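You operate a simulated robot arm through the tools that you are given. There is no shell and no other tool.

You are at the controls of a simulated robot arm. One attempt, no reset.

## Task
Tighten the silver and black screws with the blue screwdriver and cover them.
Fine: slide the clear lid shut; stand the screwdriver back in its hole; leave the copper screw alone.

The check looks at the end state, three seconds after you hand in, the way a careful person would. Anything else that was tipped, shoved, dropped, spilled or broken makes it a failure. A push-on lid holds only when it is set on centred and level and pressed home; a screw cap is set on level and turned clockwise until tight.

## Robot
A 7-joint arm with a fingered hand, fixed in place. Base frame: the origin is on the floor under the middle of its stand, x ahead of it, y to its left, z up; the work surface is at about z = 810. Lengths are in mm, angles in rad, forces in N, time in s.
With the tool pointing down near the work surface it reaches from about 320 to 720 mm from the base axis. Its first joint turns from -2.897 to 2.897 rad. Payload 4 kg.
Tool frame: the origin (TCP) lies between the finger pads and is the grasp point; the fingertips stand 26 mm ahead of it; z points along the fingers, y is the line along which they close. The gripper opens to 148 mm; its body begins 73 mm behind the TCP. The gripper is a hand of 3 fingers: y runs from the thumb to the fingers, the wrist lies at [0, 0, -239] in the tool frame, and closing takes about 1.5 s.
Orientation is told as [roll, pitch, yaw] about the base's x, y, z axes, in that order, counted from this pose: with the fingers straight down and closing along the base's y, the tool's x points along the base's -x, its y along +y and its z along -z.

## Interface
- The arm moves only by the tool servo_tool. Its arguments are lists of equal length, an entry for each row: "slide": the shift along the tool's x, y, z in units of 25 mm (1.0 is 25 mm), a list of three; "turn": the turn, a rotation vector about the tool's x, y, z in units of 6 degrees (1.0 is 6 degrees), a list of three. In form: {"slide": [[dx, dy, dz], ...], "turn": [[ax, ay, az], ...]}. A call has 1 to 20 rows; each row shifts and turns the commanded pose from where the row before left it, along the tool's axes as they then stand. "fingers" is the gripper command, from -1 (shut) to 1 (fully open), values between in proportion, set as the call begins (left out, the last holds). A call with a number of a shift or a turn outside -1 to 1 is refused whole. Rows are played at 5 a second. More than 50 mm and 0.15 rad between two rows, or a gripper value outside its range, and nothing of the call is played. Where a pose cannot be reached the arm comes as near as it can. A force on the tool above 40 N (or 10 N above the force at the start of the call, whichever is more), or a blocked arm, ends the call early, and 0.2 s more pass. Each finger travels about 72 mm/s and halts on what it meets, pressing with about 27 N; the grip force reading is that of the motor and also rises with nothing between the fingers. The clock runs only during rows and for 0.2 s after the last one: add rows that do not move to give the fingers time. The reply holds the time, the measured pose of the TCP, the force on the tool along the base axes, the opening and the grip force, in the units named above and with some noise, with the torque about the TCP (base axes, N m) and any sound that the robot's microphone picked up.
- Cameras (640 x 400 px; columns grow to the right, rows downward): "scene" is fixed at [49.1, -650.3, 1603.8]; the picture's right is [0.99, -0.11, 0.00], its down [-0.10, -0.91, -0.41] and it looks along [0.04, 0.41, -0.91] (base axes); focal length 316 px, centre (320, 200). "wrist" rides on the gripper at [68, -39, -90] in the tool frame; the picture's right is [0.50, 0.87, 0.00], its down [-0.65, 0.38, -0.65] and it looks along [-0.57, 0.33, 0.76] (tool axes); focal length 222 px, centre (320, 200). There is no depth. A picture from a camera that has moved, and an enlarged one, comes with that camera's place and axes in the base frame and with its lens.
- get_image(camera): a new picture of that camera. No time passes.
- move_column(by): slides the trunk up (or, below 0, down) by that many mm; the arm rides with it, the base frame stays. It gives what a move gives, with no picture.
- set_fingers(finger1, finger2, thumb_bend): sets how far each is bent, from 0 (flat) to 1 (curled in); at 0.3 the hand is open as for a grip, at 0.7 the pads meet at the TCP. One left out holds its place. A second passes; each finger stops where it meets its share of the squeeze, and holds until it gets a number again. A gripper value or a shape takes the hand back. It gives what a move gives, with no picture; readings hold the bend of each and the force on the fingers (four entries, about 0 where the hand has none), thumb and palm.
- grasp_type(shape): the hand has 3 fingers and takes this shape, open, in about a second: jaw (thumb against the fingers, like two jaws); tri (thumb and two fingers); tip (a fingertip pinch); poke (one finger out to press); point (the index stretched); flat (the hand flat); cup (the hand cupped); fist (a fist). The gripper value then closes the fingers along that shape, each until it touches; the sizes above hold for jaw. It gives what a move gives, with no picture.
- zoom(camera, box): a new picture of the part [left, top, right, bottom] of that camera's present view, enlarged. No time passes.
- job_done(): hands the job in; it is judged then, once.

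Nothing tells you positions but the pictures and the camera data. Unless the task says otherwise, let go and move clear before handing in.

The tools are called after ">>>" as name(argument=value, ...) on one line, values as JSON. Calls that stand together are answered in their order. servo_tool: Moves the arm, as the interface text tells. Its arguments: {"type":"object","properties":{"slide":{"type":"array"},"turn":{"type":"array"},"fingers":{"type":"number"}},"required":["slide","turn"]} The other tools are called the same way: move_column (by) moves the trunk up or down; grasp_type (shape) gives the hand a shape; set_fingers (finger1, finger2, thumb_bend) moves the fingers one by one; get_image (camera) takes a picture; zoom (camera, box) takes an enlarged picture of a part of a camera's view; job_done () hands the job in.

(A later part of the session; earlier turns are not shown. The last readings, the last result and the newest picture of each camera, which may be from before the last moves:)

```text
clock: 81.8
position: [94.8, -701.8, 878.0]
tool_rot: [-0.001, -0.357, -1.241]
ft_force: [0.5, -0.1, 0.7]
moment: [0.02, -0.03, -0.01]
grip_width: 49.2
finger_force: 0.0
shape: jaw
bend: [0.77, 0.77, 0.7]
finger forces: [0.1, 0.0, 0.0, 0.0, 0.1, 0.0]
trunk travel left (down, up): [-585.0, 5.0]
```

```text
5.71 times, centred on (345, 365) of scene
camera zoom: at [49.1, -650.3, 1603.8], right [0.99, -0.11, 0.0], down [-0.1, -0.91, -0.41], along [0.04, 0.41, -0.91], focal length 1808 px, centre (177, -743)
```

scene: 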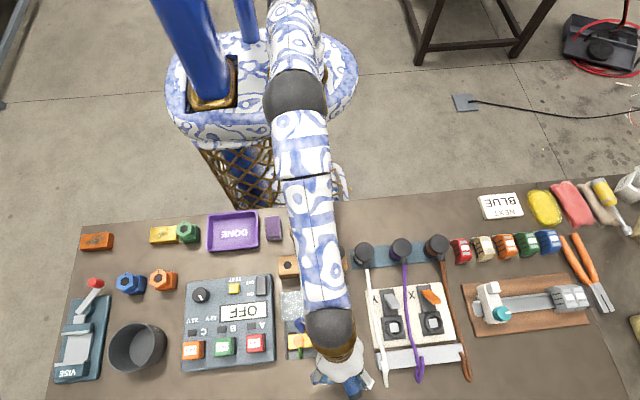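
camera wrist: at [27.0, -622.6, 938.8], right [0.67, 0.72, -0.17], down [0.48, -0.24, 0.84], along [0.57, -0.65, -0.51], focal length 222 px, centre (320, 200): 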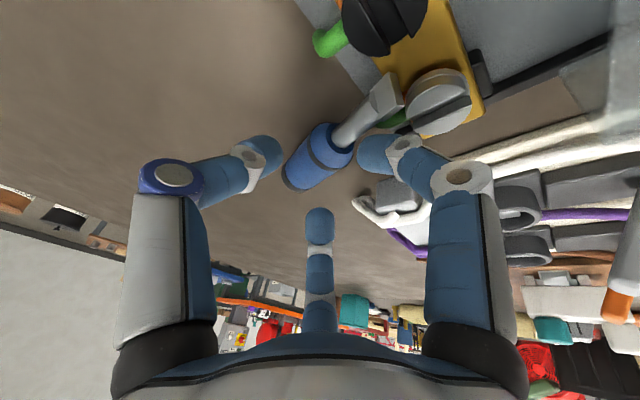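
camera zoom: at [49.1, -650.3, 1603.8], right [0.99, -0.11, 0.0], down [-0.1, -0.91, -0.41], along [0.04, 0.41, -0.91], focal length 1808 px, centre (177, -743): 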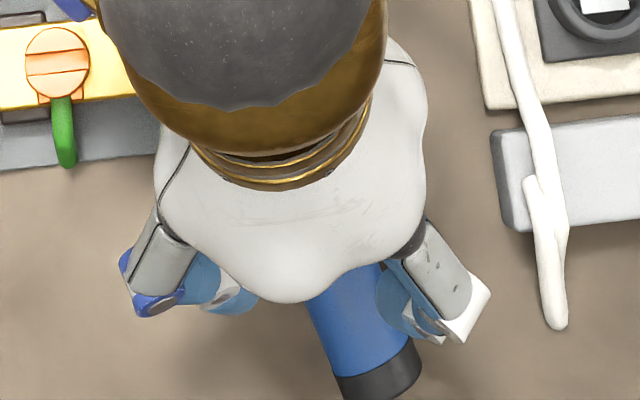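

The handle lies between thumb and fingers, on line with the hand's axis. I'll finish the approach, shifting slightly toward the cap, and check.

>>> servo_tool(slide=[[-0.1, 0, 0.34], [-0.1, 0, 0.34], [-0.1, 0, 0.34], [-0.1, 0, 0.34], [0, 0, 0]], turn=[[0, 0, 0], [0, 0, 0], [0, 0, 0], [0, 0, 0], [0, 0, 0]])

>>> zoom(camera="wrist", box=[220, 80, 420, 280])

>>> zoom(camera="scene", box=[290, 330, 400, 400])

```text
clock: 83.0
position: [99.7, -721.0, 851.2]
tool_rot: [-0.001, -0.357, -1.24]
ft_force: [0.0, 0.1, 0.2]
moment: [0.02, 0.0, -0.01]
grip_width: 49.1
finger_force: 0.0
shape: jaw
bend: [0.77, 0.77, 0.7]
finger forces: [0.3, 0.0, 0.1, 0.0, 0.0, 0.0]
trunk travel left (down, up): [-585.0, 5.0]
```

```text
2.00 times, centred on (320, 180) of wrist
camera zoom: at [34.1, -642.1, 911.0], right [0.67, 0.72, -0.17], down [0.48, -0.24, 0.84], along [0.57, -0.65, -0.51], focal length 444 px, centre (320, 240)
```

zoom: 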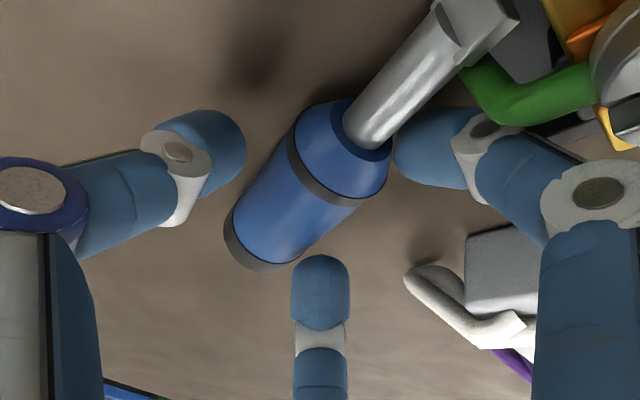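

```text
5.71 times, centred on (345, 365) of scene
camera zoom: at [49.1, -650.3, 1603.8], right [0.99, -0.11, 0.0], down [-0.1, -0.91, -0.41], along [0.04, 0.41, -0.91], focal length 1808 px, centre (177, -743)
```

zoom: 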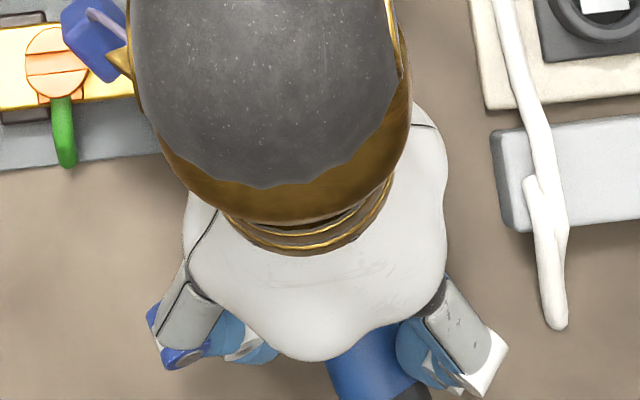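

The handle is caged by thumb and fingers. I'll close the grip.

>>> servo_tool(slide=[[0, 0, 0], [0, 0, 0], [0, 0, 0], [0, 0, 0], [0, 0, 0], [0, 0, 0], [0, 0, 0]], turn=[[0, 0, 0], [0, 0, 0], [0, 0, 0], [0, 0, 0], [0, 0, 0], [0, 0, 0], [0, 0, 0]], fingers=-1)

>>> zoom(camera="wrist", box=[220, 80, 420, 280])

```text
clock: 84.6
position: [100.5, -720.8, 850.9]
tool_rot: [0.001, -0.358, -1.241]
ft_force: [1.3, -1.6, 7.7]
moment: [-0.16, -0.08, 0.06]
grip_width: 19.7
finger_force: 26.6
shape: jaw
bend: [0.75, 0.76, 0.7]
finger forces: [20.5, 22.2, 0.1, 0.1, 22.7, 0.0]
trunk travel left (down, up): [-585.0, 5.0]
```

```text
2.00 times, centred on (320, 180) of wrist
camera zoom: at [34.0, -641.8, 911.9], right [0.67, 0.72, -0.18], down [0.48, -0.24, 0.84], along [0.57, -0.65, -0.51], focal length 444 px, centre (320, 240)
```

zoom: 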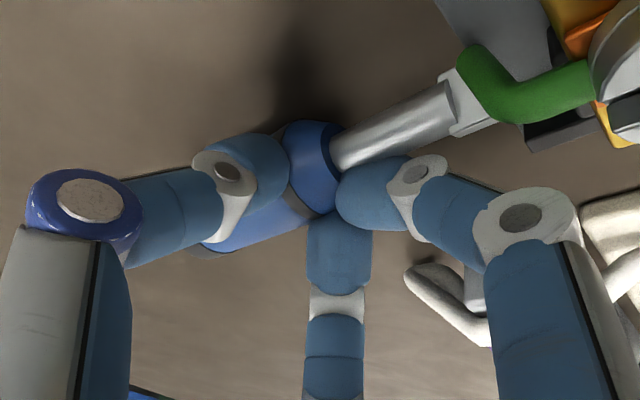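

The grip is firm, but the driver swung about 19° and its tip is now beside the silver screw's wire. I'll swing it back the same way before lifting so it can't snag the wire.

>>> servo_tool(slide=[[0, 0, 0], [0, 0, 0], [0, 0, 0], [0, 0, 0], [0, 0, 0]], turn=[[-0.29, 0, -0.78], [-0.29, 0, -0.78], [-0.29, 0, -0.78], [-0.29, 0, -0.78], [0, 0, 0]])

>>> get_image(camera="wrist")

>>> zoom(camera="wrist", box=[260, 60, 460, 220])

```text
clock: 85.8
position: [101.4, -720.7, 852.1]
tool_rot: [-0.002, -0.359, -0.892]
ft_force: [-2.1, -0.6, 9.6]
moment: [-0.27, -0.02, -0.1]
grip_width: 19.2
finger_force: 27.3
shape: jaw
bend: [0.75, 0.75, 0.7]
finger forces: [18.0, 23.1, 0.0, 0.0, 27.4, 0.1]
trunk travel left (down, up): [-585.0, 5.0]
```

```text
taken
camera wrist: at [11.2, -670.0, 912.0], right [0.38, 0.91, -0.18], down [0.54, -0.06, 0.84], along [0.75, -0.41, -0.51], focal length 222 px, centre (320, 200)
```

wrist: 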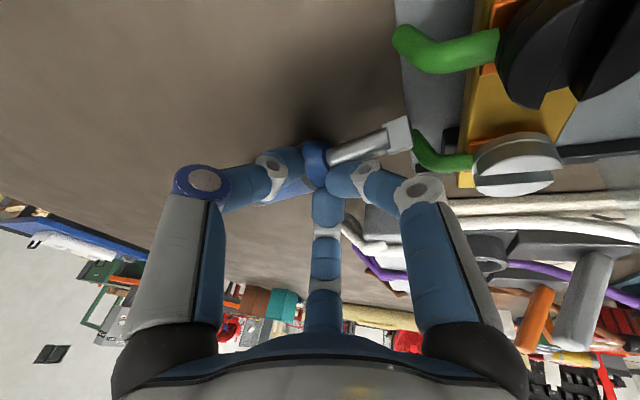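

```text
2.50 times, centred on (360, 140) of wrist
camera zoom: at [11.2, -670.0, 912.0], right [0.38, 0.91, -0.18], down [0.54, -0.06, 0.84], along [0.75, -0.41, -0.51], focal length 555 px, centre (220, 350)
```

zoom: 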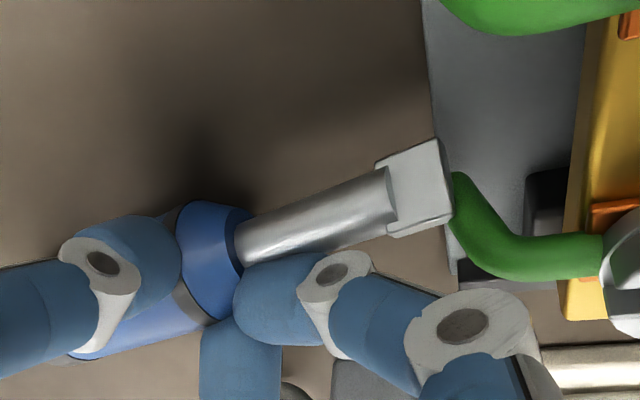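

The blade is now clear of the wire. I'll lift straight up.

>>> servo_tool(slide=[[-0.07, 0, -0.187], [-0.07, 0, -0.187], [-0.14, 0, -0.374], [-0.14, 0, -0.374], [-0.14, 0, -0.374], [0, 0, 0]], turn=[[0, 0, 0], [0, 0, 0], [0, 0, 0], [0, 0, 0], [0, 0, 0], [0, 0, 0]])

>>> get_image(camera="wrist")

>>> get_image(camera="scene")

```text
clock: 87.2
position: [101.7, -720.0, 890.2]
tool_rot: [0.001, -0.358, -0.892]
ft_force: [0.9, 0.3, -0.1]
moment: [-0.01, -0.02, 0.06]
grip_width: 12.9
finger_force: 26.8
shape: jaw
bend: [0.81, 0.77, 0.73]
finger forces: [0.0, 0.1, 0.1, 0.1, 0.0, 0.1]
trunk travel left (down, up): [-585.0, 5.0]
```

```text
taken
camera wrist: at [12.3, -669.8, 951.2], right [0.38, 0.91, -0.17], down [0.54, -0.06, 0.84], along [0.75, -0.41, -0.51], focal length 222 px, centre (320, 200)
```

wrist: 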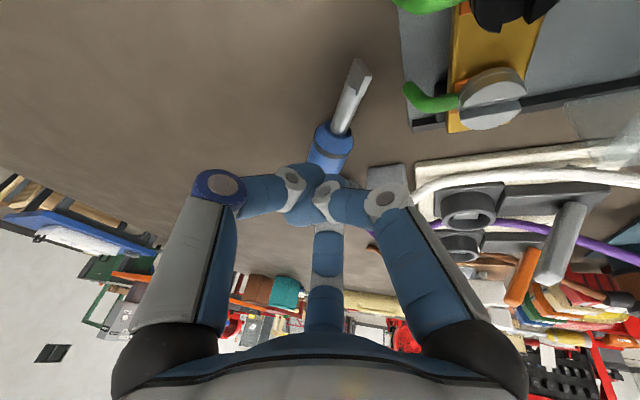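

```text
taken
```

scene: 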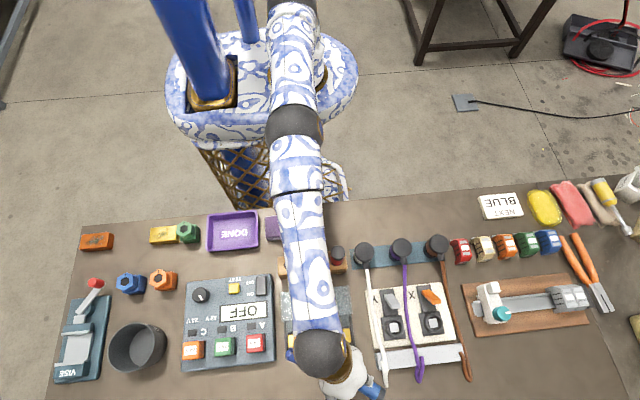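

The driver slipped out as I lifted and lies on the table again, now clear of the box. I'll locate it.

>>> zoom(camera="scene", box=[280, 310, 420, 400])

>>> zoom(camera="wrist", box=[240, 40, 440, 240])

```text
4.44 times, centred on (350, 355) of scene
camera zoom: at [49.1, -650.3, 1603.8], right [0.99, -0.11, 0.0], down [-0.1, -0.91, -0.41], along [0.04, 0.41, -0.91], focal length 1406 px, centre (187, -489)
```

zoom: 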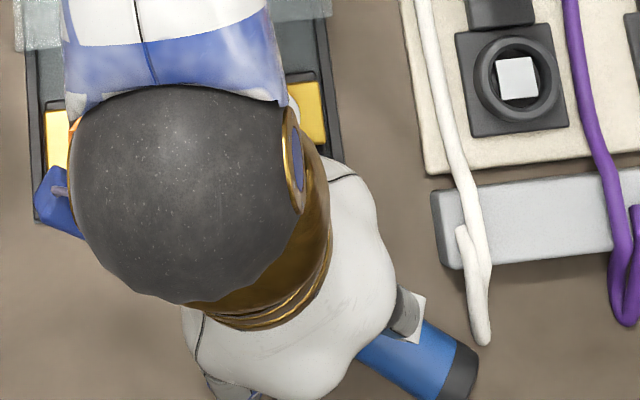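

```text
2.00 times, centred on (340, 140) of wrist
camera zoom: at [12.3, -669.8, 951.2], right [0.38, 0.91, -0.17], down [0.54, -0.06, 0.84], along [0.75, -0.41, -0.51], focal length 444 px, centre (280, 320)
```

zoom: 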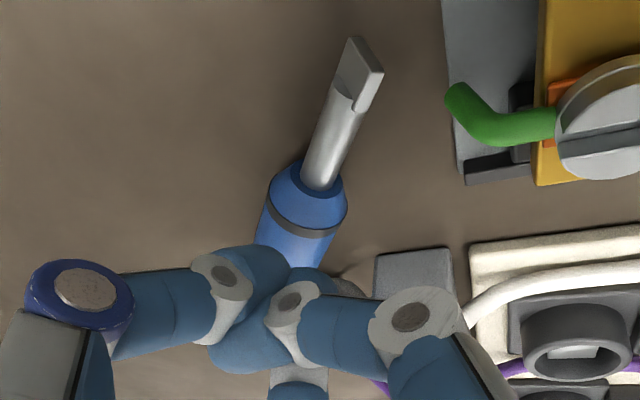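

>>> servo_tool(slide=[[0.2, 0.2, -0.8], [0.49, 0.6, -0.755], [0.49, 0.6, -0.755], [0.3, 0.36, 0], [0, 0, 0]], turn=[[0, 0, 0], [0, 0, 0], [0, 0, 0], [0, 0, 0], [0, 0, 0]])

>>> get_image(camera="wrist")

>>> zoom(camera="scene", box=[290, 310, 430, 400])

```text
clock: 88.4
position: [102.5, -651.7, 931.2]
tool_rot: [0.0, -0.359, -0.893]
ft_force: [0.5, 0.5, 0.4]
moment: [0.01, 0.01, 0.03]
grip_width: 12.8
finger_force: 26.7
shape: jaw
bend: [0.81, 0.77, 0.73]
finger forces: [0.0, 0.0, 0.0, 0.0, 0.0, 0.0]
trunk travel left (down, up): [-585.0, 5.0]
```

```text
taken
camera wrist: at [11.8, -600.0, 992.0], right [0.38, 0.91, -0.18], down [0.54, -0.06, 0.84], along [0.75, -0.41, -0.51], focal length 222 px, centre (320, 200)
```

wrist: 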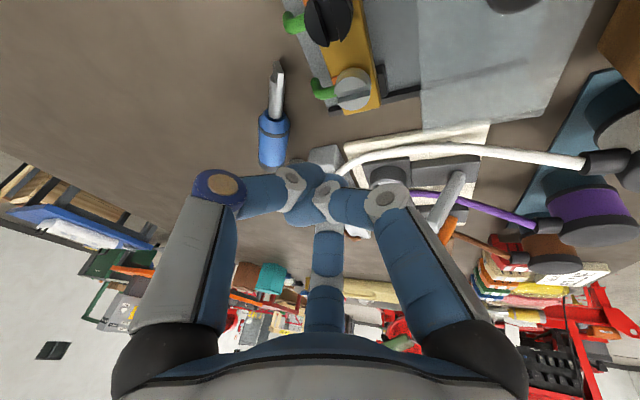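

```text
4.44 times, centred on (360, 355) of scene
camera zoom: at [49.1, -650.3, 1603.8], right [0.99, -0.11, 0.0], down [-0.1, -0.91, -0.41], along [0.04, 0.41, -0.91], focal length 1406 px, centre (142, -489)
```

zoom: 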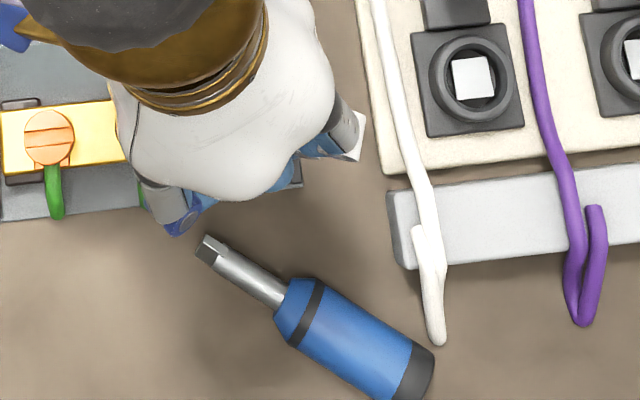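

The driver now lies flat from tip (77, -696) to cap (170, -760), with its mid-handle near (135, -737). Last time the fingertips sat above the handle's equator, so this time I'll align the hand to its axis with less tilt and go lower.

>>> servo_tool(slide=[[0, 0, 0], [0, 0, 0], [0, 0, 0], [0, 0, 0], [-0.475, -0.319, 0.617], [-0.475, -0.319, 0.617], [-0.475, -0.319, 0.617], [-0.475, -0.319, 0.617], [0, 0, 0]], turn=[[0.244, 0.353, -0.772], [0.244, 0.353, -0.772], [0.244, 0.353, -0.772], [0.244, 0.353, -0.772], [0, 0, 0], [0, 0, 0], [0, 0, 0], [0, 0, 0], [0, 0, 0]], fingers=-0.3)

>>> get_image(camera="wrist")

>>> zoom(camera="scene", box=[290, 310, 430, 400])

```text
clock: 90.4
position: [126.7, -717.2, 884.5]
tool_rot: [-0.187, -0.177, -0.574]
ft_force: [-0.2, -0.3, -0.4]
moment: [0.03, 0.02, 0.0]
grip_width: 51.5
finger_force: 0.1
shape: jaw
bend: [0.77, 0.77, 0.7]
finger forces: [0.0, 0.1, 0.1, 0.0, 0.0, 0.1]
trunk travel left (down, up): [-585.0, 5.0]
```

```text
taken
camera wrist: at [44.3, -688.2, 967.7], right [0.07, 0.97, -0.25], down [0.72, 0.12, 0.68], along [0.69, -0.23, -0.69], focal length 222 px, centre (320, 200)
```

wrist: 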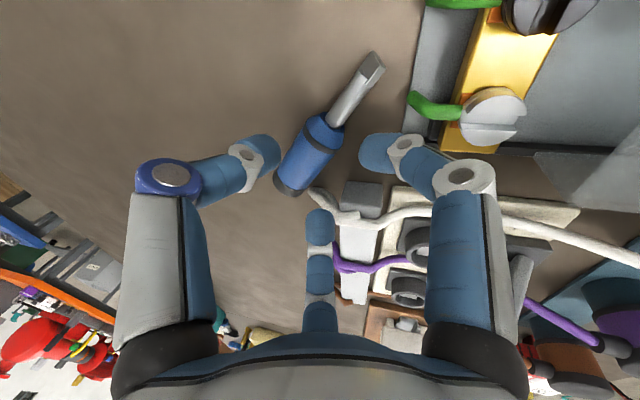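

```text
4.44 times, centred on (360, 355) of scene
camera zoom: at [49.1, -650.3, 1603.8], right [0.99, -0.11, 0.0], down [-0.1, -0.91, -0.41], along [0.04, 0.41, -0.91], focal length 1406 px, centre (142, -489)
```

zoom: 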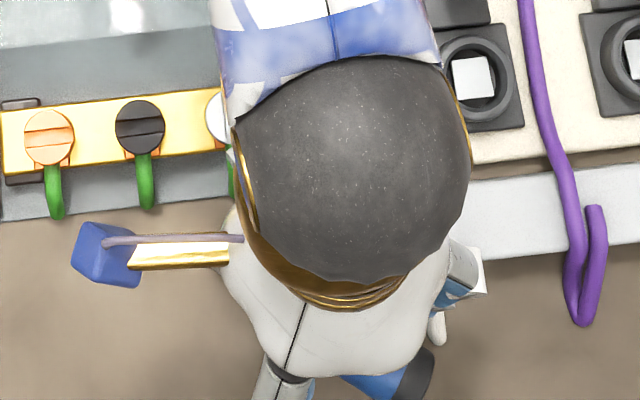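

The hand is aligned with the handle. I'll shift 3 mm toward the thumb side and descend along the hand axis, stopping just above the table.

>>> servo_tool(slide=[[0, -0.12, 0.4], [0, 0, 0.42], [0, 0, 0.42], [0, 0, 0.42], [0, 0, 0]], turn=[[0, 0, 0], [0, 0, 0], [0, 0, 0], [0, 0, 0], [0, 0, 0]])

>>> zoom(camera="wrist", box=[220, 80, 420, 280])

```text
clock: 91.6
position: [122.9, -718.5, 847.1]
tool_rot: [-0.189, -0.179, -0.575]
ft_force: [-0.6, -0.8, 0.9]
moment: [0.01, 0.04, -0.05]
grip_width: 51.4
finger_force: 0.1
shape: jaw
bend: [0.77, 0.77, 0.7]
finger forces: [0.0, 0.5, 0.0, 0.0, 0.1, 0.1]
out of reach, approached as far as the arm can: row 2, 3
trunk travel left (down, up): [-585.0, 5.0]
```

```text
2.00 times, centred on (320, 180) of wrist
camera zoom: at [41.9, -689.3, 929.5], right [0.07, 0.97, -0.25], down [0.72, 0.12, 0.68], along [0.69, -0.23, -0.69], focal length 444 px, centre (320, 240)
```

zoom: 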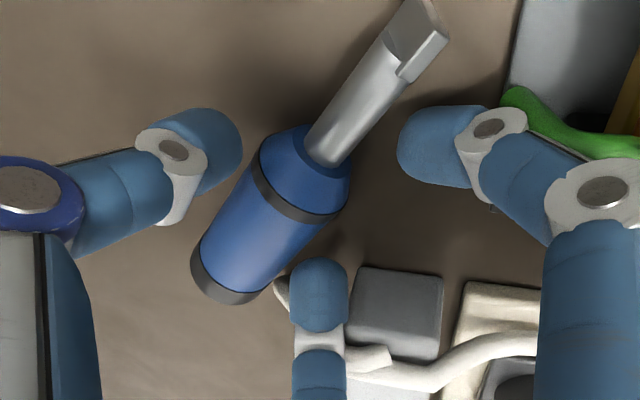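

The arm is at its reach limit here. Rather than lift here, I'll grip the driver well enough to drag it along the table toward the robot's side, where a proper, more vertical pick is possible. First I'll close partly and go a little lower.

>>> servo_tool(slide=[[0, 0, 0], [0, 0, 0], [0.018, 0.018, 0.097], [0.018, 0.018, 0.097], [0, 0, 0]], turn=[[0, 0, 0], [0, 0, 0], [0, 0, 0], [0, 0, 0], [0, 0, 0]], fingers=-0.52)

>>> zoom(camera="wrist", box=[220, 80, 420, 280])

```text
clock: 92.8
position: [120.8, -717.8, 843.6]
tool_rot: [-0.189, -0.181, -0.574]
ft_force: [-0.7, -2.2, 7.7]
moment: [-0.04, -0.17, -0.05]
grip_width: 36.4
finger_force: 0.0
shape: jaw
bend: [0.76, 0.76, 0.7]
finger forces: [0.0, 6.5, 0.1, 0.1, 2.9, 0.1]
out of reach, approached as far as the arm can: row 3
trunk travel left (down, up): [-585.0, 5.0]
```

```text
2.00 times, centred on (320, 180) of wrist
camera zoom: at [41.1, -688.7, 925.4], right [0.07, 0.97, -0.25], down [0.72, 0.12, 0.68], along [0.69, -0.23, -0.69], focal length 444 px, centre (320, 240)
```

zoom: 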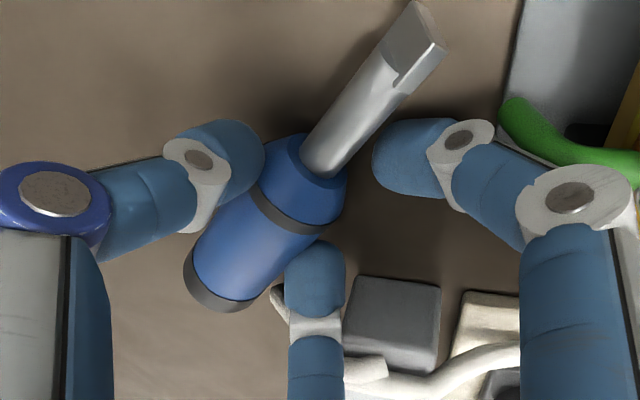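

>>> servo_tool(slide=[[0, 0, 0], [0, 0, 0], [0, 0, 0], [0, 0, 0], [0, 0, 0]], turn=[[0, 0, 0], [0, 0, 0], [0, 0, 0], [0, 0, 0], [0, 0, 0]], fingers=-1)

>>> zoom(camera="wrist", box=[220, 80, 420, 280])

>>> zoom(camera="scene", box=[270, 310, 430, 400])

```text
clock: 94.0
position: [123.9, -716.7, 843.7]
tool_rot: [-0.189, -0.178, -0.573]
ft_force: [-0.6, 1.3, 2.4]
moment: [-0.04, 0.0, 0.0]
grip_width: 26.9
finger_force: 27.2
shape: jaw
bend: [0.73, 0.78, 0.7]
finger forces: [19.9, 19.7, 0.0, 0.1, 25.4, 0.0]
trunk travel left (down, up): [-585.0, 5.0]
```

```text
2.00 times, centred on (320, 180) of wrist
camera zoom: at [41.5, -688.4, 924.4], right [0.07, 0.97, -0.25], down [0.72, 0.12, 0.68], along [0.69, -0.23, -0.69], focal length 444 px, centre (320, 240)
```

zoom: 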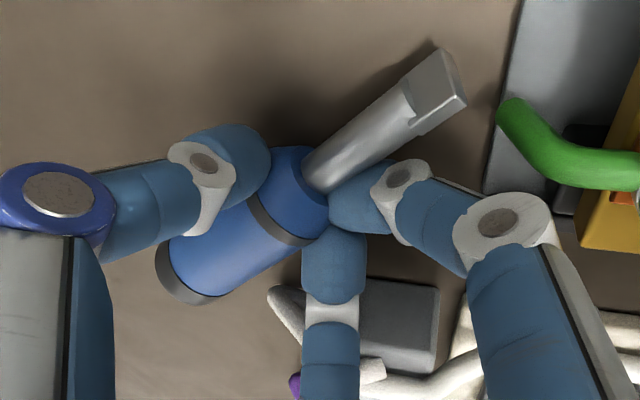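

```text
4.00 times, centred on (350, 355) of scene
camera zoom: at [49.1, -650.3, 1603.8], right [0.99, -0.11, 0.0], down [-0.1, -0.91, -0.41], along [0.04, 0.41, -0.91], focal length 1265 px, centre (200, -420)
```

zoom: 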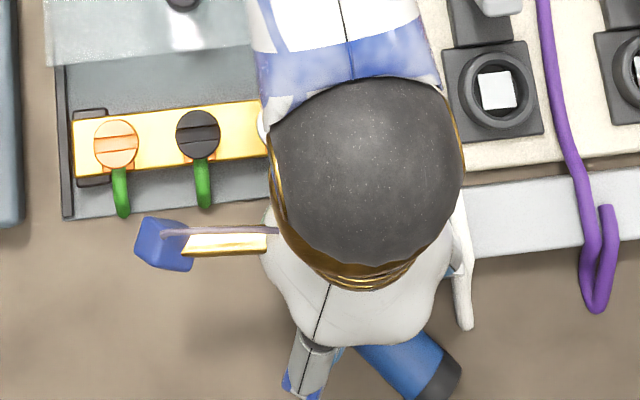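

All three fingers hold with about 20–25 N and little push-down force. I'll try a small, slow lift and see if the grip holds.

>>> servo_tool(slide=[[-0.011, -0.011, -0.058], [-0.011, -0.011, -0.058], [-0.011, -0.011, -0.058], [-0.011, -0.011, -0.058], [-0.011, -0.011, -0.058], [-0.011, -0.011, -0.058], [0, 0, 0]], turn=[[0, 0, 0], [0, 0, 0], [0, 0, 0], [0, 0, 0], [0, 0, 0], [0, 0, 0], [0, 0, 0]])

>>> zoom(camera="wrist", box=[220, 80, 420, 280])

```text
clock: 95.6
position: [123.0, -717.6, 852.7]
tool_rot: [-0.187, -0.178, -0.574]
ft_force: [-0.6, 0.7, -1.7]
moment: [0.02, -0.01, -0.01]
grip_width: 26.4
finger_force: 26.8
shape: jaw
bend: [0.73, 0.78, 0.7]
finger forces: [20.2, 19.6, 0.0, 0.0, 23.9, 0.0]
trunk travel left (down, up): [-585.0, 5.0]
```

```text
2.00 times, centred on (320, 180) of wrist
camera zoom: at [41.7, -689.3, 934.1], right [0.07, 0.97, -0.25], down [0.72, 0.12, 0.68], along [0.69, -0.23, -0.69], focal length 444 px, centre (320, 240)
```

zoom: 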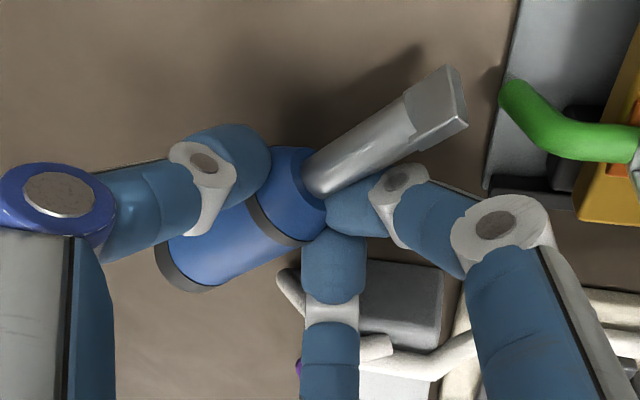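

The grip holds and the driver is coming off the table. I'll keep lifting slowly.

>>> servo_tool(slide=[[-0.02, -0.02, -0.1], [-0.02, -0.02, -0.1], [-0.02, -0.02, -0.1], [-0.02, -0.02, -0.1], [-0.02, -0.02, -0.1], [-0.02, -0.02, -0.1], [-0.02, -0.02, -0.1], [-0.02, -0.02, -0.1], [0, 0, 0]], turn=[[0, 0, 0], [0, 0, 0], [0, 0, 0], [0, 0, 0], [0, 0, 0], [0, 0, 0], [0, 0, 0], [0, 0, 0], [0, 0, 0]])

>>> get_image(camera="wrist")

>>> zoom(camera="scene", box=[270, 310, 430, 400])

```text
clock: 97.6
position: [123.9, -719.1, 872.3]
tool_rot: [-0.188, -0.178, -0.573]
ft_force: [0.3, -0.4, -1.4]
moment: [0.0, 0.02, 0.0]
grip_width: 26.3
finger_force: 27.4
shape: jaw
bend: [0.73, 0.78, 0.7]
finger forces: [20.2, 19.6, 0.1, 0.0, 24.0, 0.0]
trunk travel left (down, up): [-585.0, 5.0]
```

```text
taken
camera wrist: at [42.0, -689.8, 955.1], right [0.07, 0.97, -0.25], down [0.72, 0.12, 0.68], along [0.69, -0.23, -0.69], focal length 222 px, centre (320, 200)
```

wrist: 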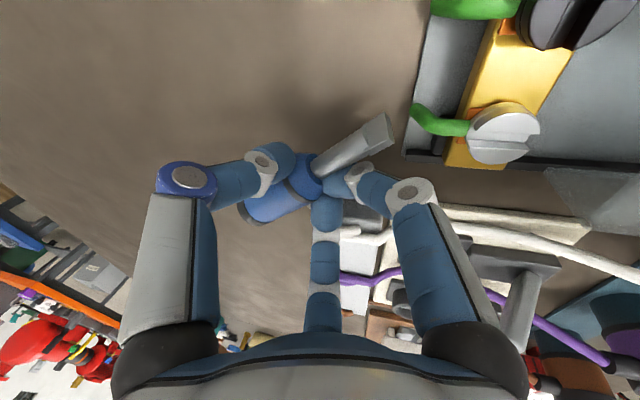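

```text
4.00 times, centred on (350, 355) of scene
camera zoom: at [49.1, -650.3, 1603.8], right [0.99, -0.11, 0.0], down [-0.1, -0.91, -0.41], along [0.04, 0.41, -0.91], focal length 1265 px, centre (200, -420)
```

zoom: 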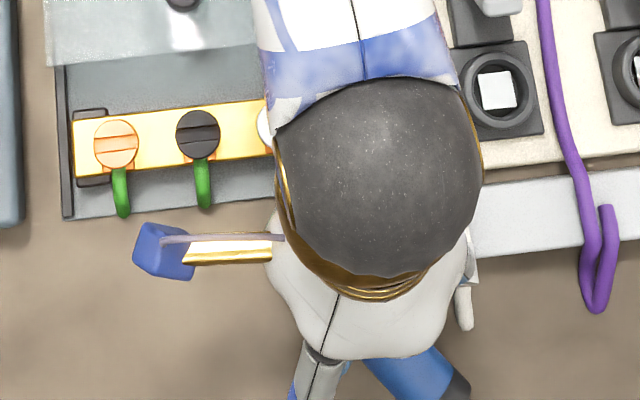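

The driver is held securely and clear of the table. I'll carry it up and inward, watching the grip forces.

>>> servo_tool(slide=[[0.1385, 0.1495, -0.4165], [0.1385, 0.1495, -0.4165], [0.1385, 0.1495, -0.4165], [0.1385, 0.1495, -0.4165], [0.1385, 0.1495, -0.4165], [0.1385, 0.1495, -0.4165], [0.1385, 0.1495, -0.4165], [0.1385, 0.1495, -0.4165], [0, 0, 0]], turn=[[0, 0, 0], [0, 0, 0], [0, 0, 0], [0, 0, 0], [0, 0, 0], [0, 0, 0], [0, 0, 0], [0, 0, 0], [0, 0, 0]])

>>> get_image(camera="scene")

>>> get_image(camera="wrist")

```text
clock: 99.6
position: [114.0, -659.1, 942.1]
tool_rot: [-0.188, -0.178, -0.574]
ft_force: [-0.1, -0.9, -0.2]
moment: [0.1, 0.01, -0.01]
grip_width: 26.4
finger_force: 27.0
shape: jaw
bend: [0.73, 0.78, 0.7]
finger forces: [20.1, 19.4, 0.0, 0.0, 23.8, 0.0]
trunk travel left (down, up): [-585.0, 5.0]
```

```text
taken
```

scene: 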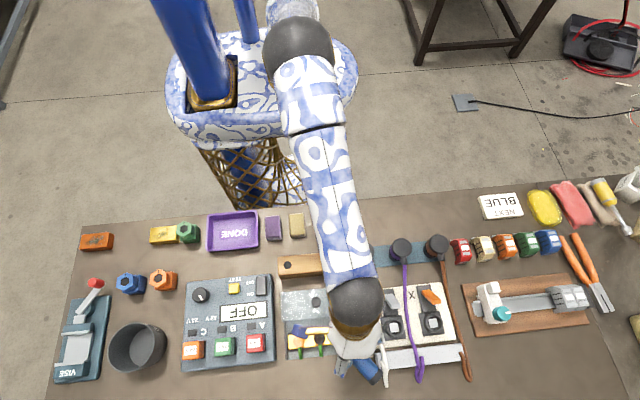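

```text
taken
camera wrist: at [31.2, -630.5, 1024.9], right [0.07, 0.97, -0.25], down [0.72, 0.12, 0.68], along [0.69, -0.23, -0.69], focal length 222 px, centre (320, 200)
```

wrist: 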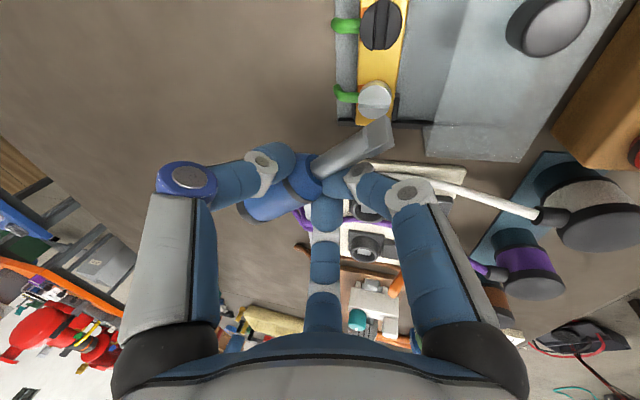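

The grip forces are unchanged. I'll carry the driver over to the free strip of table near the robot at about (200, -390).

>>> servo_tool(slide=[[0.16, 0.641, -0.276], [0.16, 0.641, -0.276], [0.16, 0.641, -0.276], [0.16, 0.641, -0.276], [0.16, 0.641, -0.276], [0.16, 0.641, -0.276], [0.16, 0.641, -0.276], [0.16, 0.641, -0.276], [0.16, 0.641, -0.276], [0.16, 0.641, -0.276], [0.16, 0.641, -0.276], [0.16, 0.641, -0.276], [0.16, 0.641, -0.276], [0.16, 0.641, -0.276], [0.16, 0.641, -0.276], [0.16, 0.641, -0.276], [0, 0, 0]], turn=[[0, 0, 0], [0, 0, 0], [0, 0, 0], [0, 0, 0], [0, 0, 0], [0, 0, 0], [0, 0, 0], [0, 0, 0], [0, 0, 0], [0, 0, 0], [0, 0, 0], [0, 0, 0], [0, 0, 0], [0, 0, 0], [0, 0, 0], [0, 0, 0], [0, 0, 0]])

>>> get_image(camera="scene")

>>> get_image(camera="wrist")

```text
clock: 103.2
position: [199.2, -389.1, 991.4]
tool_rot: [-0.188, -0.178, -0.574]
ft_force: [-0.1, -0.6, -1.5]
moment: [-0.02, 0.0, -0.03]
grip_width: 26.1
finger_force: 26.4
shape: jaw
bend: [0.73, 0.78, 0.7]
finger forces: [20.9, 19.5, 0.1, 0.1, 24.0, 0.1]
trunk travel left (down, up): [-585.0, 5.0]
```

```text
taken
```

scene: 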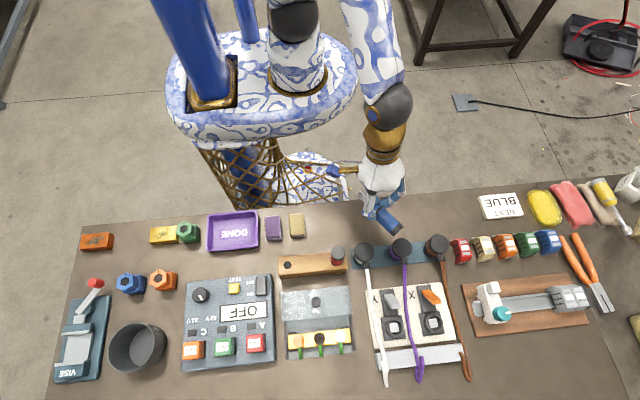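

```text
taken
camera wrist: at [117.8, -360.9, 1073.8], right [0.07, 0.97, -0.25], down [0.72, 0.12, 0.68], along [0.69, -0.23, -0.69], focal length 222 px, centre (320, 200)
```

wrist: 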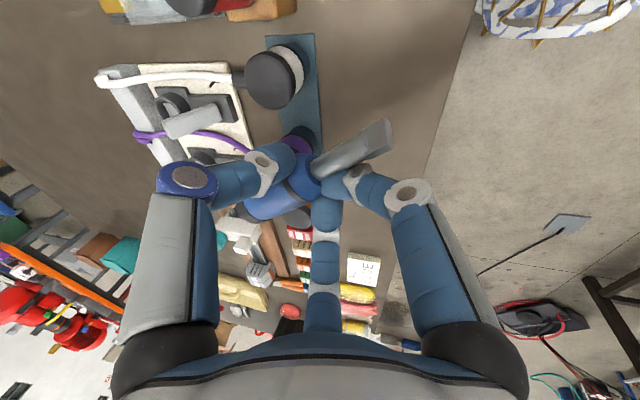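

>>> zoom(camera="scene", box=[330, 150, 450, 250])

>>> zoom(camera="wrist", box=[220, 90, 420, 250])

```text
4.00 times, centred on (390, 200) of scene
camera zoom: at [49.1, -650.3, 1603.8], right [0.99, -0.11, 0.0], down [-0.1, -0.91, -0.41], along [0.04, 0.41, -0.91], focal length 1265 px, centre (40, 200)
```

zoom: 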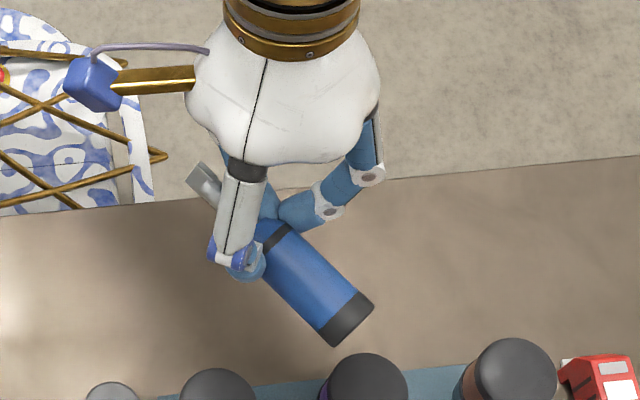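

```text
2.50 times, centred on (320, 170) of wrist
camera zoom: at [117.8, -360.9, 1073.8], right [0.07, 0.97, -0.25], down [0.72, 0.12, 0.68], along [0.69, -0.23, -0.69], focal length 555 px, centre (320, 275)
```

zoom: 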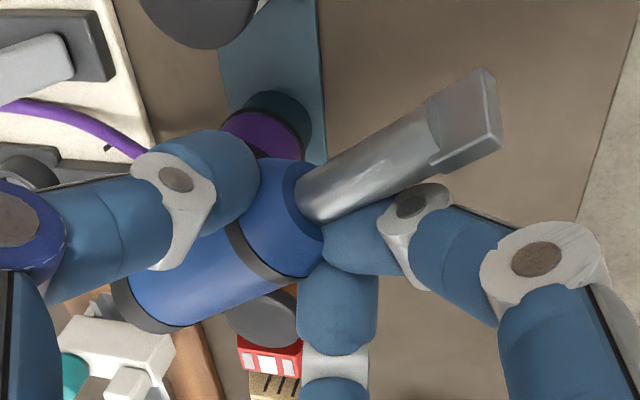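

I can see the driver well: held near its neck, almost level. I'll rotate it so the tip points toward -x and the cap toward +x, then lower it toward the free table.

>>> servo_tool(slide=[[0, 0, 0], [0, 0, 0], [0, 0, 0], [0, 0, 0], [0, 0, 0], [0, 0, 0], [0, 0, 0], [0, 0, 0], [0, 0, 0], [0, 0, 0], [0, 0, 0]], turn=[[-0.162, -0.166, -0.869], [-0.162, -0.166, -0.869], [-0.162, -0.166, -0.869], [-0.162, -0.166, -0.869], [-0.162, -0.166, -0.869], [-0.162, -0.166, -0.869], [-0.162, -0.166, -0.869], [-0.162, -0.166, -0.869], [-0.162, -0.166, -0.869], [-0.162, -0.166, -0.869], [0, 0, 0]])

>>> servo_tool(slide=[[0.144, 0.148, 0.773], [0.144, 0.148, 0.773], [0.144, 0.148, 0.773], [0.144, 0.148, 0.773], [0.144, 0.148, 0.773], [0.1, 0.104, 0.541], [0, 0, 0]], turn=[[0, 0, 0], [0, 0, 0], [0, 0, 0], [0, 0, 0], [0, 0, 0], [0, 0, 0], [0, 0, 0]])

>>> zoom(camera="scene", box=[320, 160, 480, 270])

>>> get_image(camera="wrist")

```text
clock: 105.6
position: [199.8, -389.9, 991.5]
tool_rot: [-0.186, -0.179, 0.369]
ft_force: [-0.7, -0.4, -1.5]
moment: [0.01, 0.02, -0.01]
grip_width: 26.0
finger_force: 26.9
shape: jaw
bend: [0.73, 0.78, 0.7]
finger forces: [21.3, 19.6, 0.0, 0.0, 23.8, 0.0]
trunk travel left (down, up): [-585.0, 5.0]
```

```text
clock: 107.2
position: [198.2, -390.3, 875.7]
tool_rot: [-0.186, -0.18, 0.366]
ft_force: [-0.4, -0.1, -0.5]
moment: [0.0, 0.06, -0.01]
grip_width: 25.6
finger_force: 26.7
shape: jaw
bend: [0.73, 0.78, 0.7]
finger forces: [20.6, 19.6, 0.0, 0.0, 23.8, 0.1]
trunk travel left (down, up): [-585.0, 5.0]
```

```text
3.64 times, centred on (400, 215) of scene
camera zoom: at [49.1, -650.3, 1603.8], right [0.99, -0.11, 0.0], down [-0.1, -0.91, -0.41], along [0.04, 0.41, -0.91], focal length 1150 px, centre (29, 146)
```

zoom: 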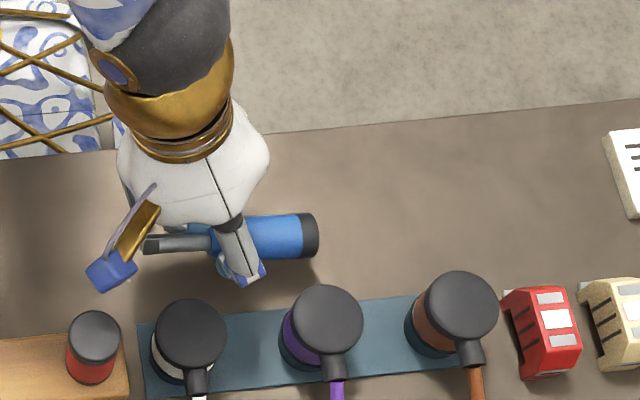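

```text
taken
camera wrist: at [128.8, -438.9, 958.8], right [-0.74, 0.63, -0.25], down [0.33, 0.65, 0.68], along [0.59, 0.42, -0.69], focal length 222 px, centre (320, 200)
```

wrist: 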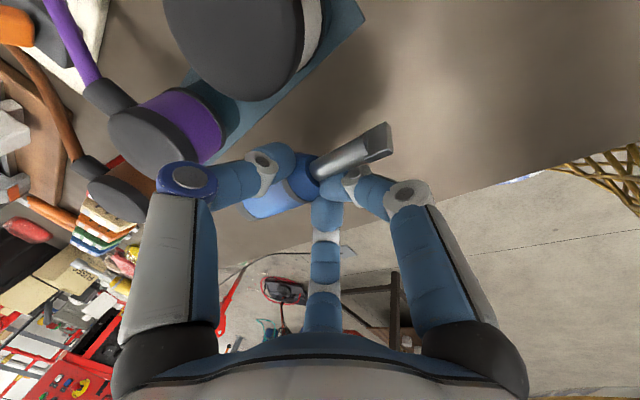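

The driver is level and along x as wanted. The hand is somewhat near the plugs, so I'll shift 20 mm toward the robot and then lower to just above the table.

>>> servo_tool(slide=[[-0.142, 0.371, -0.045], [-0.142, 0.371, -0.045], [0.072, 0.074, 0.386], [0.072, 0.074, 0.386], [0.06, 0.06, 0.3], [0, 0, 0]], turn=[[0, 0, 0], [0, 0, 0], [0, 0, 0], [0, 0, 0], [0, 0, 0], [0, 0, 0]])

>>> servo_tool(slide=[[0.0072, 0.0074, 0.0386], [0.0072, 0.0074, 0.0386], [0.0072, 0.0074, 0.0386], [0.0072, 0.0074, 0.0386], [0, 0, 0]], turn=[[0, 0, 0], [0, 0, 0], [0, 0, 0], [0, 0, 0], [0, 0, 0]])

>>> get_image(camera="wrist")

>>> zoom(camera="scene", box=[320, 160, 480, 270])

```text
clock: 108.6
position: [198.4, -370.3, 849.3]
tool_rot: [-0.188, -0.179, 0.365]
ft_force: [-0.6, -0.5, -1.1]
moment: [-0.03, 0.03, 0.01]
grip_width: 25.9
finger_force: 27.4
shape: jaw
bend: [0.73, 0.78, 0.7]
finger forces: [19.7, 19.8, 0.1, 0.0, 23.9, 0.0]
trunk travel left (down, up): [-585.0, 5.0]
```

```text
clock: 109.8
position: [199.2, -370.2, 844.7]
tool_rot: [-0.186, -0.179, 0.367]
ft_force: [-0.2, 0.5, 0.7]
moment: [0.04, -0.04, -0.05]
grip_width: 25.7
finger_force: 27.5
shape: jaw
bend: [0.73, 0.78, 0.7]
finger forces: [19.1, 20.1, 0.0, 0.0, 24.5, 0.1]
trunk travel left (down, up): [-585.0, 5.0]
```

```text
taken
camera wrist: at [128.3, -418.8, 927.0], right [-0.74, 0.63, -0.25], down [0.33, 0.66, 0.68], along [0.59, 0.42, -0.69], focal length 222 px, centre (320, 200)
```

wrist: 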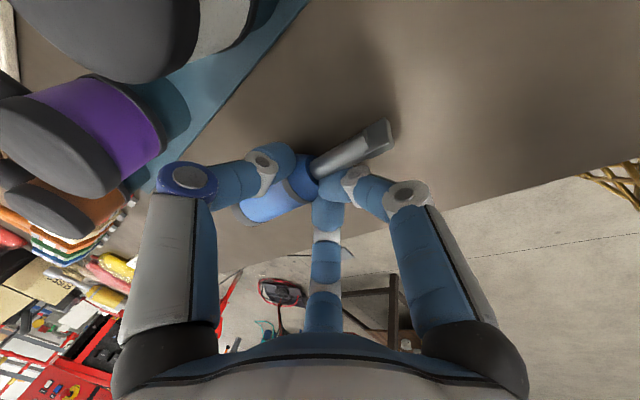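

```text
3.64 times, centred on (400, 215) of scene
camera zoom: at [49.1, -650.3, 1603.8], right [0.99, -0.11, 0.0], down [-0.1, -0.91, -0.41], along [0.04, 0.41, -0.91], focal length 1150 px, centre (29, 146)
```

zoom: 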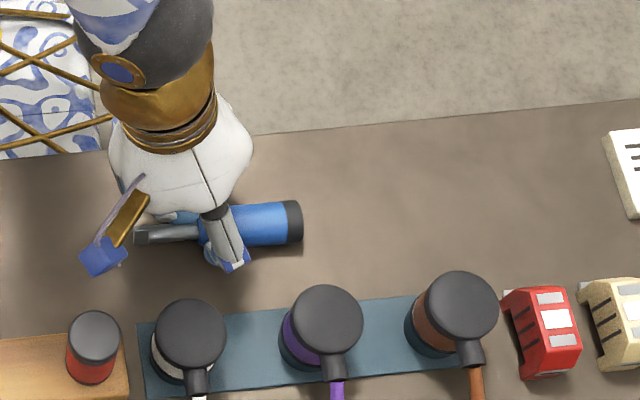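

The driver is just touching the table. I'll open the fingers to set it down.

>>> servo_tool(slide=[[0, 0, 0.02], [0, 0, 0], [0, 0, 0], [0, 0, 0], [0, 0, 0]], turn=[[0, 0, 0], [0, 0, 0], [0, 0, 0], [0, 0, 0], [0, 0, 0]], fingers=-0.3)

>>> zoom(camera="wrist", box=[220, 80, 420, 280])

>>> zoom(camera="scene", box=[320, 160, 480, 270])

```text
clock: 111.0
position: [199.2, -369.7, 844.7]
tool_rot: [-0.186, -0.18, 0.368]
ft_force: [0.0, 0.6, 0.5]
moment: [0.01, -0.01, -0.02]
grip_width: 51.3
finger_force: 0.1
shape: jaw
bend: [0.77, 0.77, 0.7]
finger forces: [0.6, 0.1, 0.0, 0.0, 0.0, 0.1]
trunk travel left (down, up): [-585.0, 5.0]
```

```text
2.00 times, centred on (320, 180) of wrist
camera zoom: at [128.6, -418.8, 926.7], right [-0.74, 0.63, -0.25], down [0.33, 0.65, 0.68], along [0.59, 0.42, -0.69], focal length 444 px, centre (320, 240)
```

zoom: 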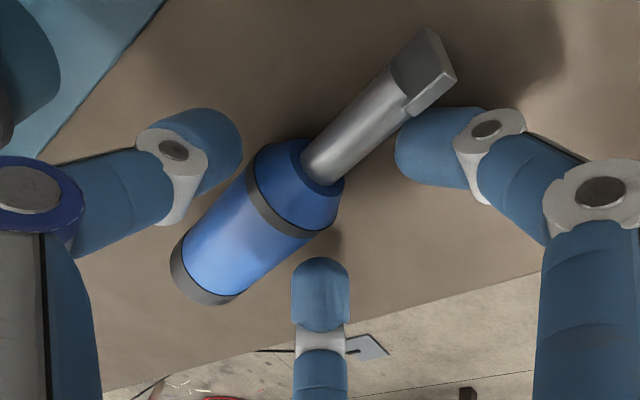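

```text
3.64 times, centred on (400, 215) of scene
camera zoom: at [49.1, -650.3, 1603.8], right [0.99, -0.11, 0.0], down [-0.1, -0.91, -0.41], along [0.04, 0.41, -0.91], focal length 1150 px, centre (29, 146)
```

zoom: 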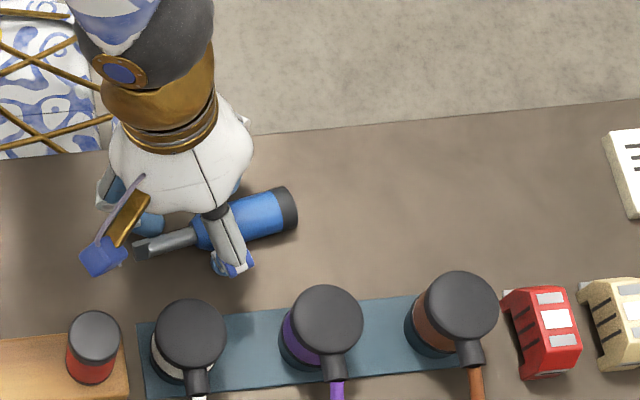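

It's resting on the table. I'll lift the hand clear and look at its exact pose.

>>> servo_tool(slide=[[-0.036, -0.037, -0.193], [-0.108, -0.111, -0.58], [-0.144, -0.148, -0.773], [-0.144, -0.148, -0.773], [-0.144, -0.148, -0.773], [0, 0, 0]], turn=[[0, 0, 0], [0, 0, 0], [0, 0, 0], [0, 0, 0], [0, 0, 0], [0, 0, 0]])

>>> get_image(camera="wrist")

>>> zoom(camera="scene", box=[320, 160, 480, 270])

```text
clock: 112.4
position: [198.5, -370.3, 924.5]
tool_rot: [-0.187, -0.181, 0.366]
ft_force: [-0.1, 0.3, 0.2]
moment: [-0.01, 0.0, -0.03]
grip_width: 51.5
finger_force: 0.0
shape: jaw
bend: [0.77, 0.77, 0.7]
finger forces: [0.0, 0.0, 0.0, 0.1, 0.0, 0.0]
trunk travel left (down, up): [-585.0, 5.0]
```

```text
taken
camera wrist: at [128.5, -418.4, 1006.9], right [-0.74, 0.63, -0.25], down [0.33, 0.66, 0.68], along [0.59, 0.42, -0.69], focal length 222 px, centre (320, 200)
```

wrist: 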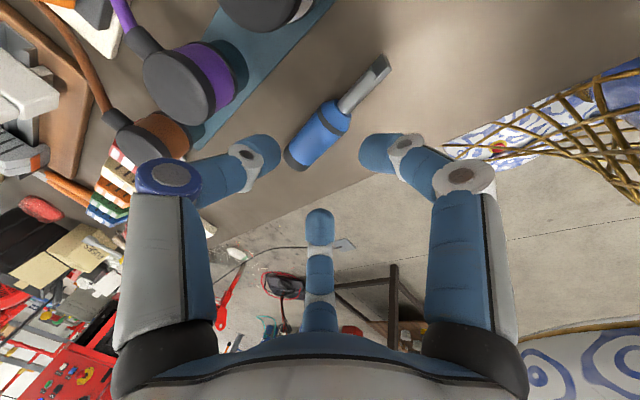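

```text
3.64 times, centred on (400, 215) of scene
camera zoom: at [49.1, -650.3, 1603.8], right [0.99, -0.11, 0.0], down [-0.1, -0.91, -0.41], along [0.04, 0.41, -0.91], focal length 1150 px, centre (29, 146)
```

zoom: 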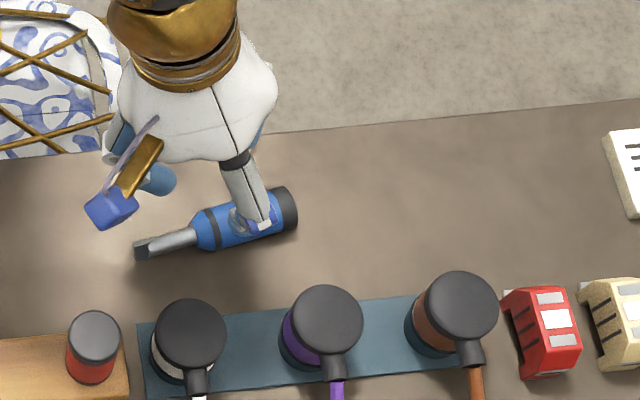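

>>> zoom(camera="wrist", box=[260, 30, 420, 190])

```text
2.50 times, centred on (340, 110) of wrist
camera zoom: at [128.5, -418.4, 1006.9], right [-0.74, 0.63, -0.25], down [0.33, 0.66, 0.68], along [0.59, 0.42, -0.69], focal length 555 px, centre (270, 425)
```

zoom: 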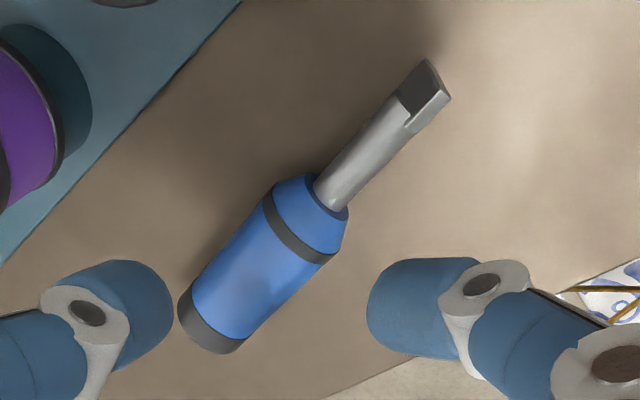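

The driver lies from tip (155, -387) to cap (271, -366), level on the free strip. I'll tilt the hand 25° with the wrist over the cap side so that later I can stand the driver upright in its hole.

>>> servo_tool(slide=[[0, 0, 0], [0, 0, 0], [0, 0, 0], [0, 0, 0], [0, 0, 0], [0, 0, 0], [0, 0, 0], [0, 0, 0], [-0.813, -0.092, 0.01], [-0.813, -0.092, 0.01], [-0.813, -0.092, 0.01], [-0.813, -0.092, 0.01], [0, 0, 0]], turn=[[-0.247, 0.754, 0.155], [-0.247, 0.754, 0.155], [-0.247, 0.754, 0.155], [-0.247, 0.754, 0.155], [-0.247, 0.754, 0.155], [-0.247, 0.754, 0.155], [-0.247, 0.754, 0.155], [-0.247, 0.754, 0.155], [0, 0, 0], [0, 0, 0], [0, 0, 0], [0, 0, 0], [0, 0, 0]], fingers=-0.44)

>>> get_image(camera="wrist")

>>> get_image(camera="scene")

```text
clock: 115.2
position: [273.7, -366.7, 889.4]
tool_rot: [0.001, 0.437, 0.181]
ft_force: [0.0, 0.6, -0.1]
moment: [0.01, -0.01, 0.01]
grip_width: 41.7
finger_force: 0.0
shape: jaw
bend: [0.76, 0.76, 0.7]
finger forces: [0.0, 0.0, 0.0, 0.0, 0.0, 0.0]
trunk travel left (down, up): [-585.0, 5.0]
```

```text
taken
camera wrist: at [257.9, -407.8, 999.1], right [-0.6, 0.77, 0.21], down [0.79, 0.53, 0.32], along [0.13, 0.36, -0.92], focal length 222 px, centre (320, 200)
```

wrist: 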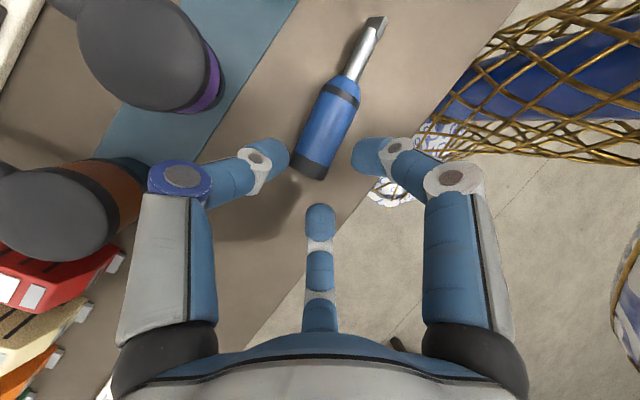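

```text
taken
```

scene: 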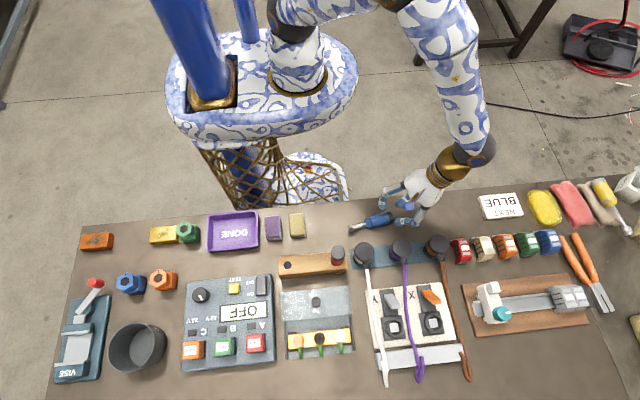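

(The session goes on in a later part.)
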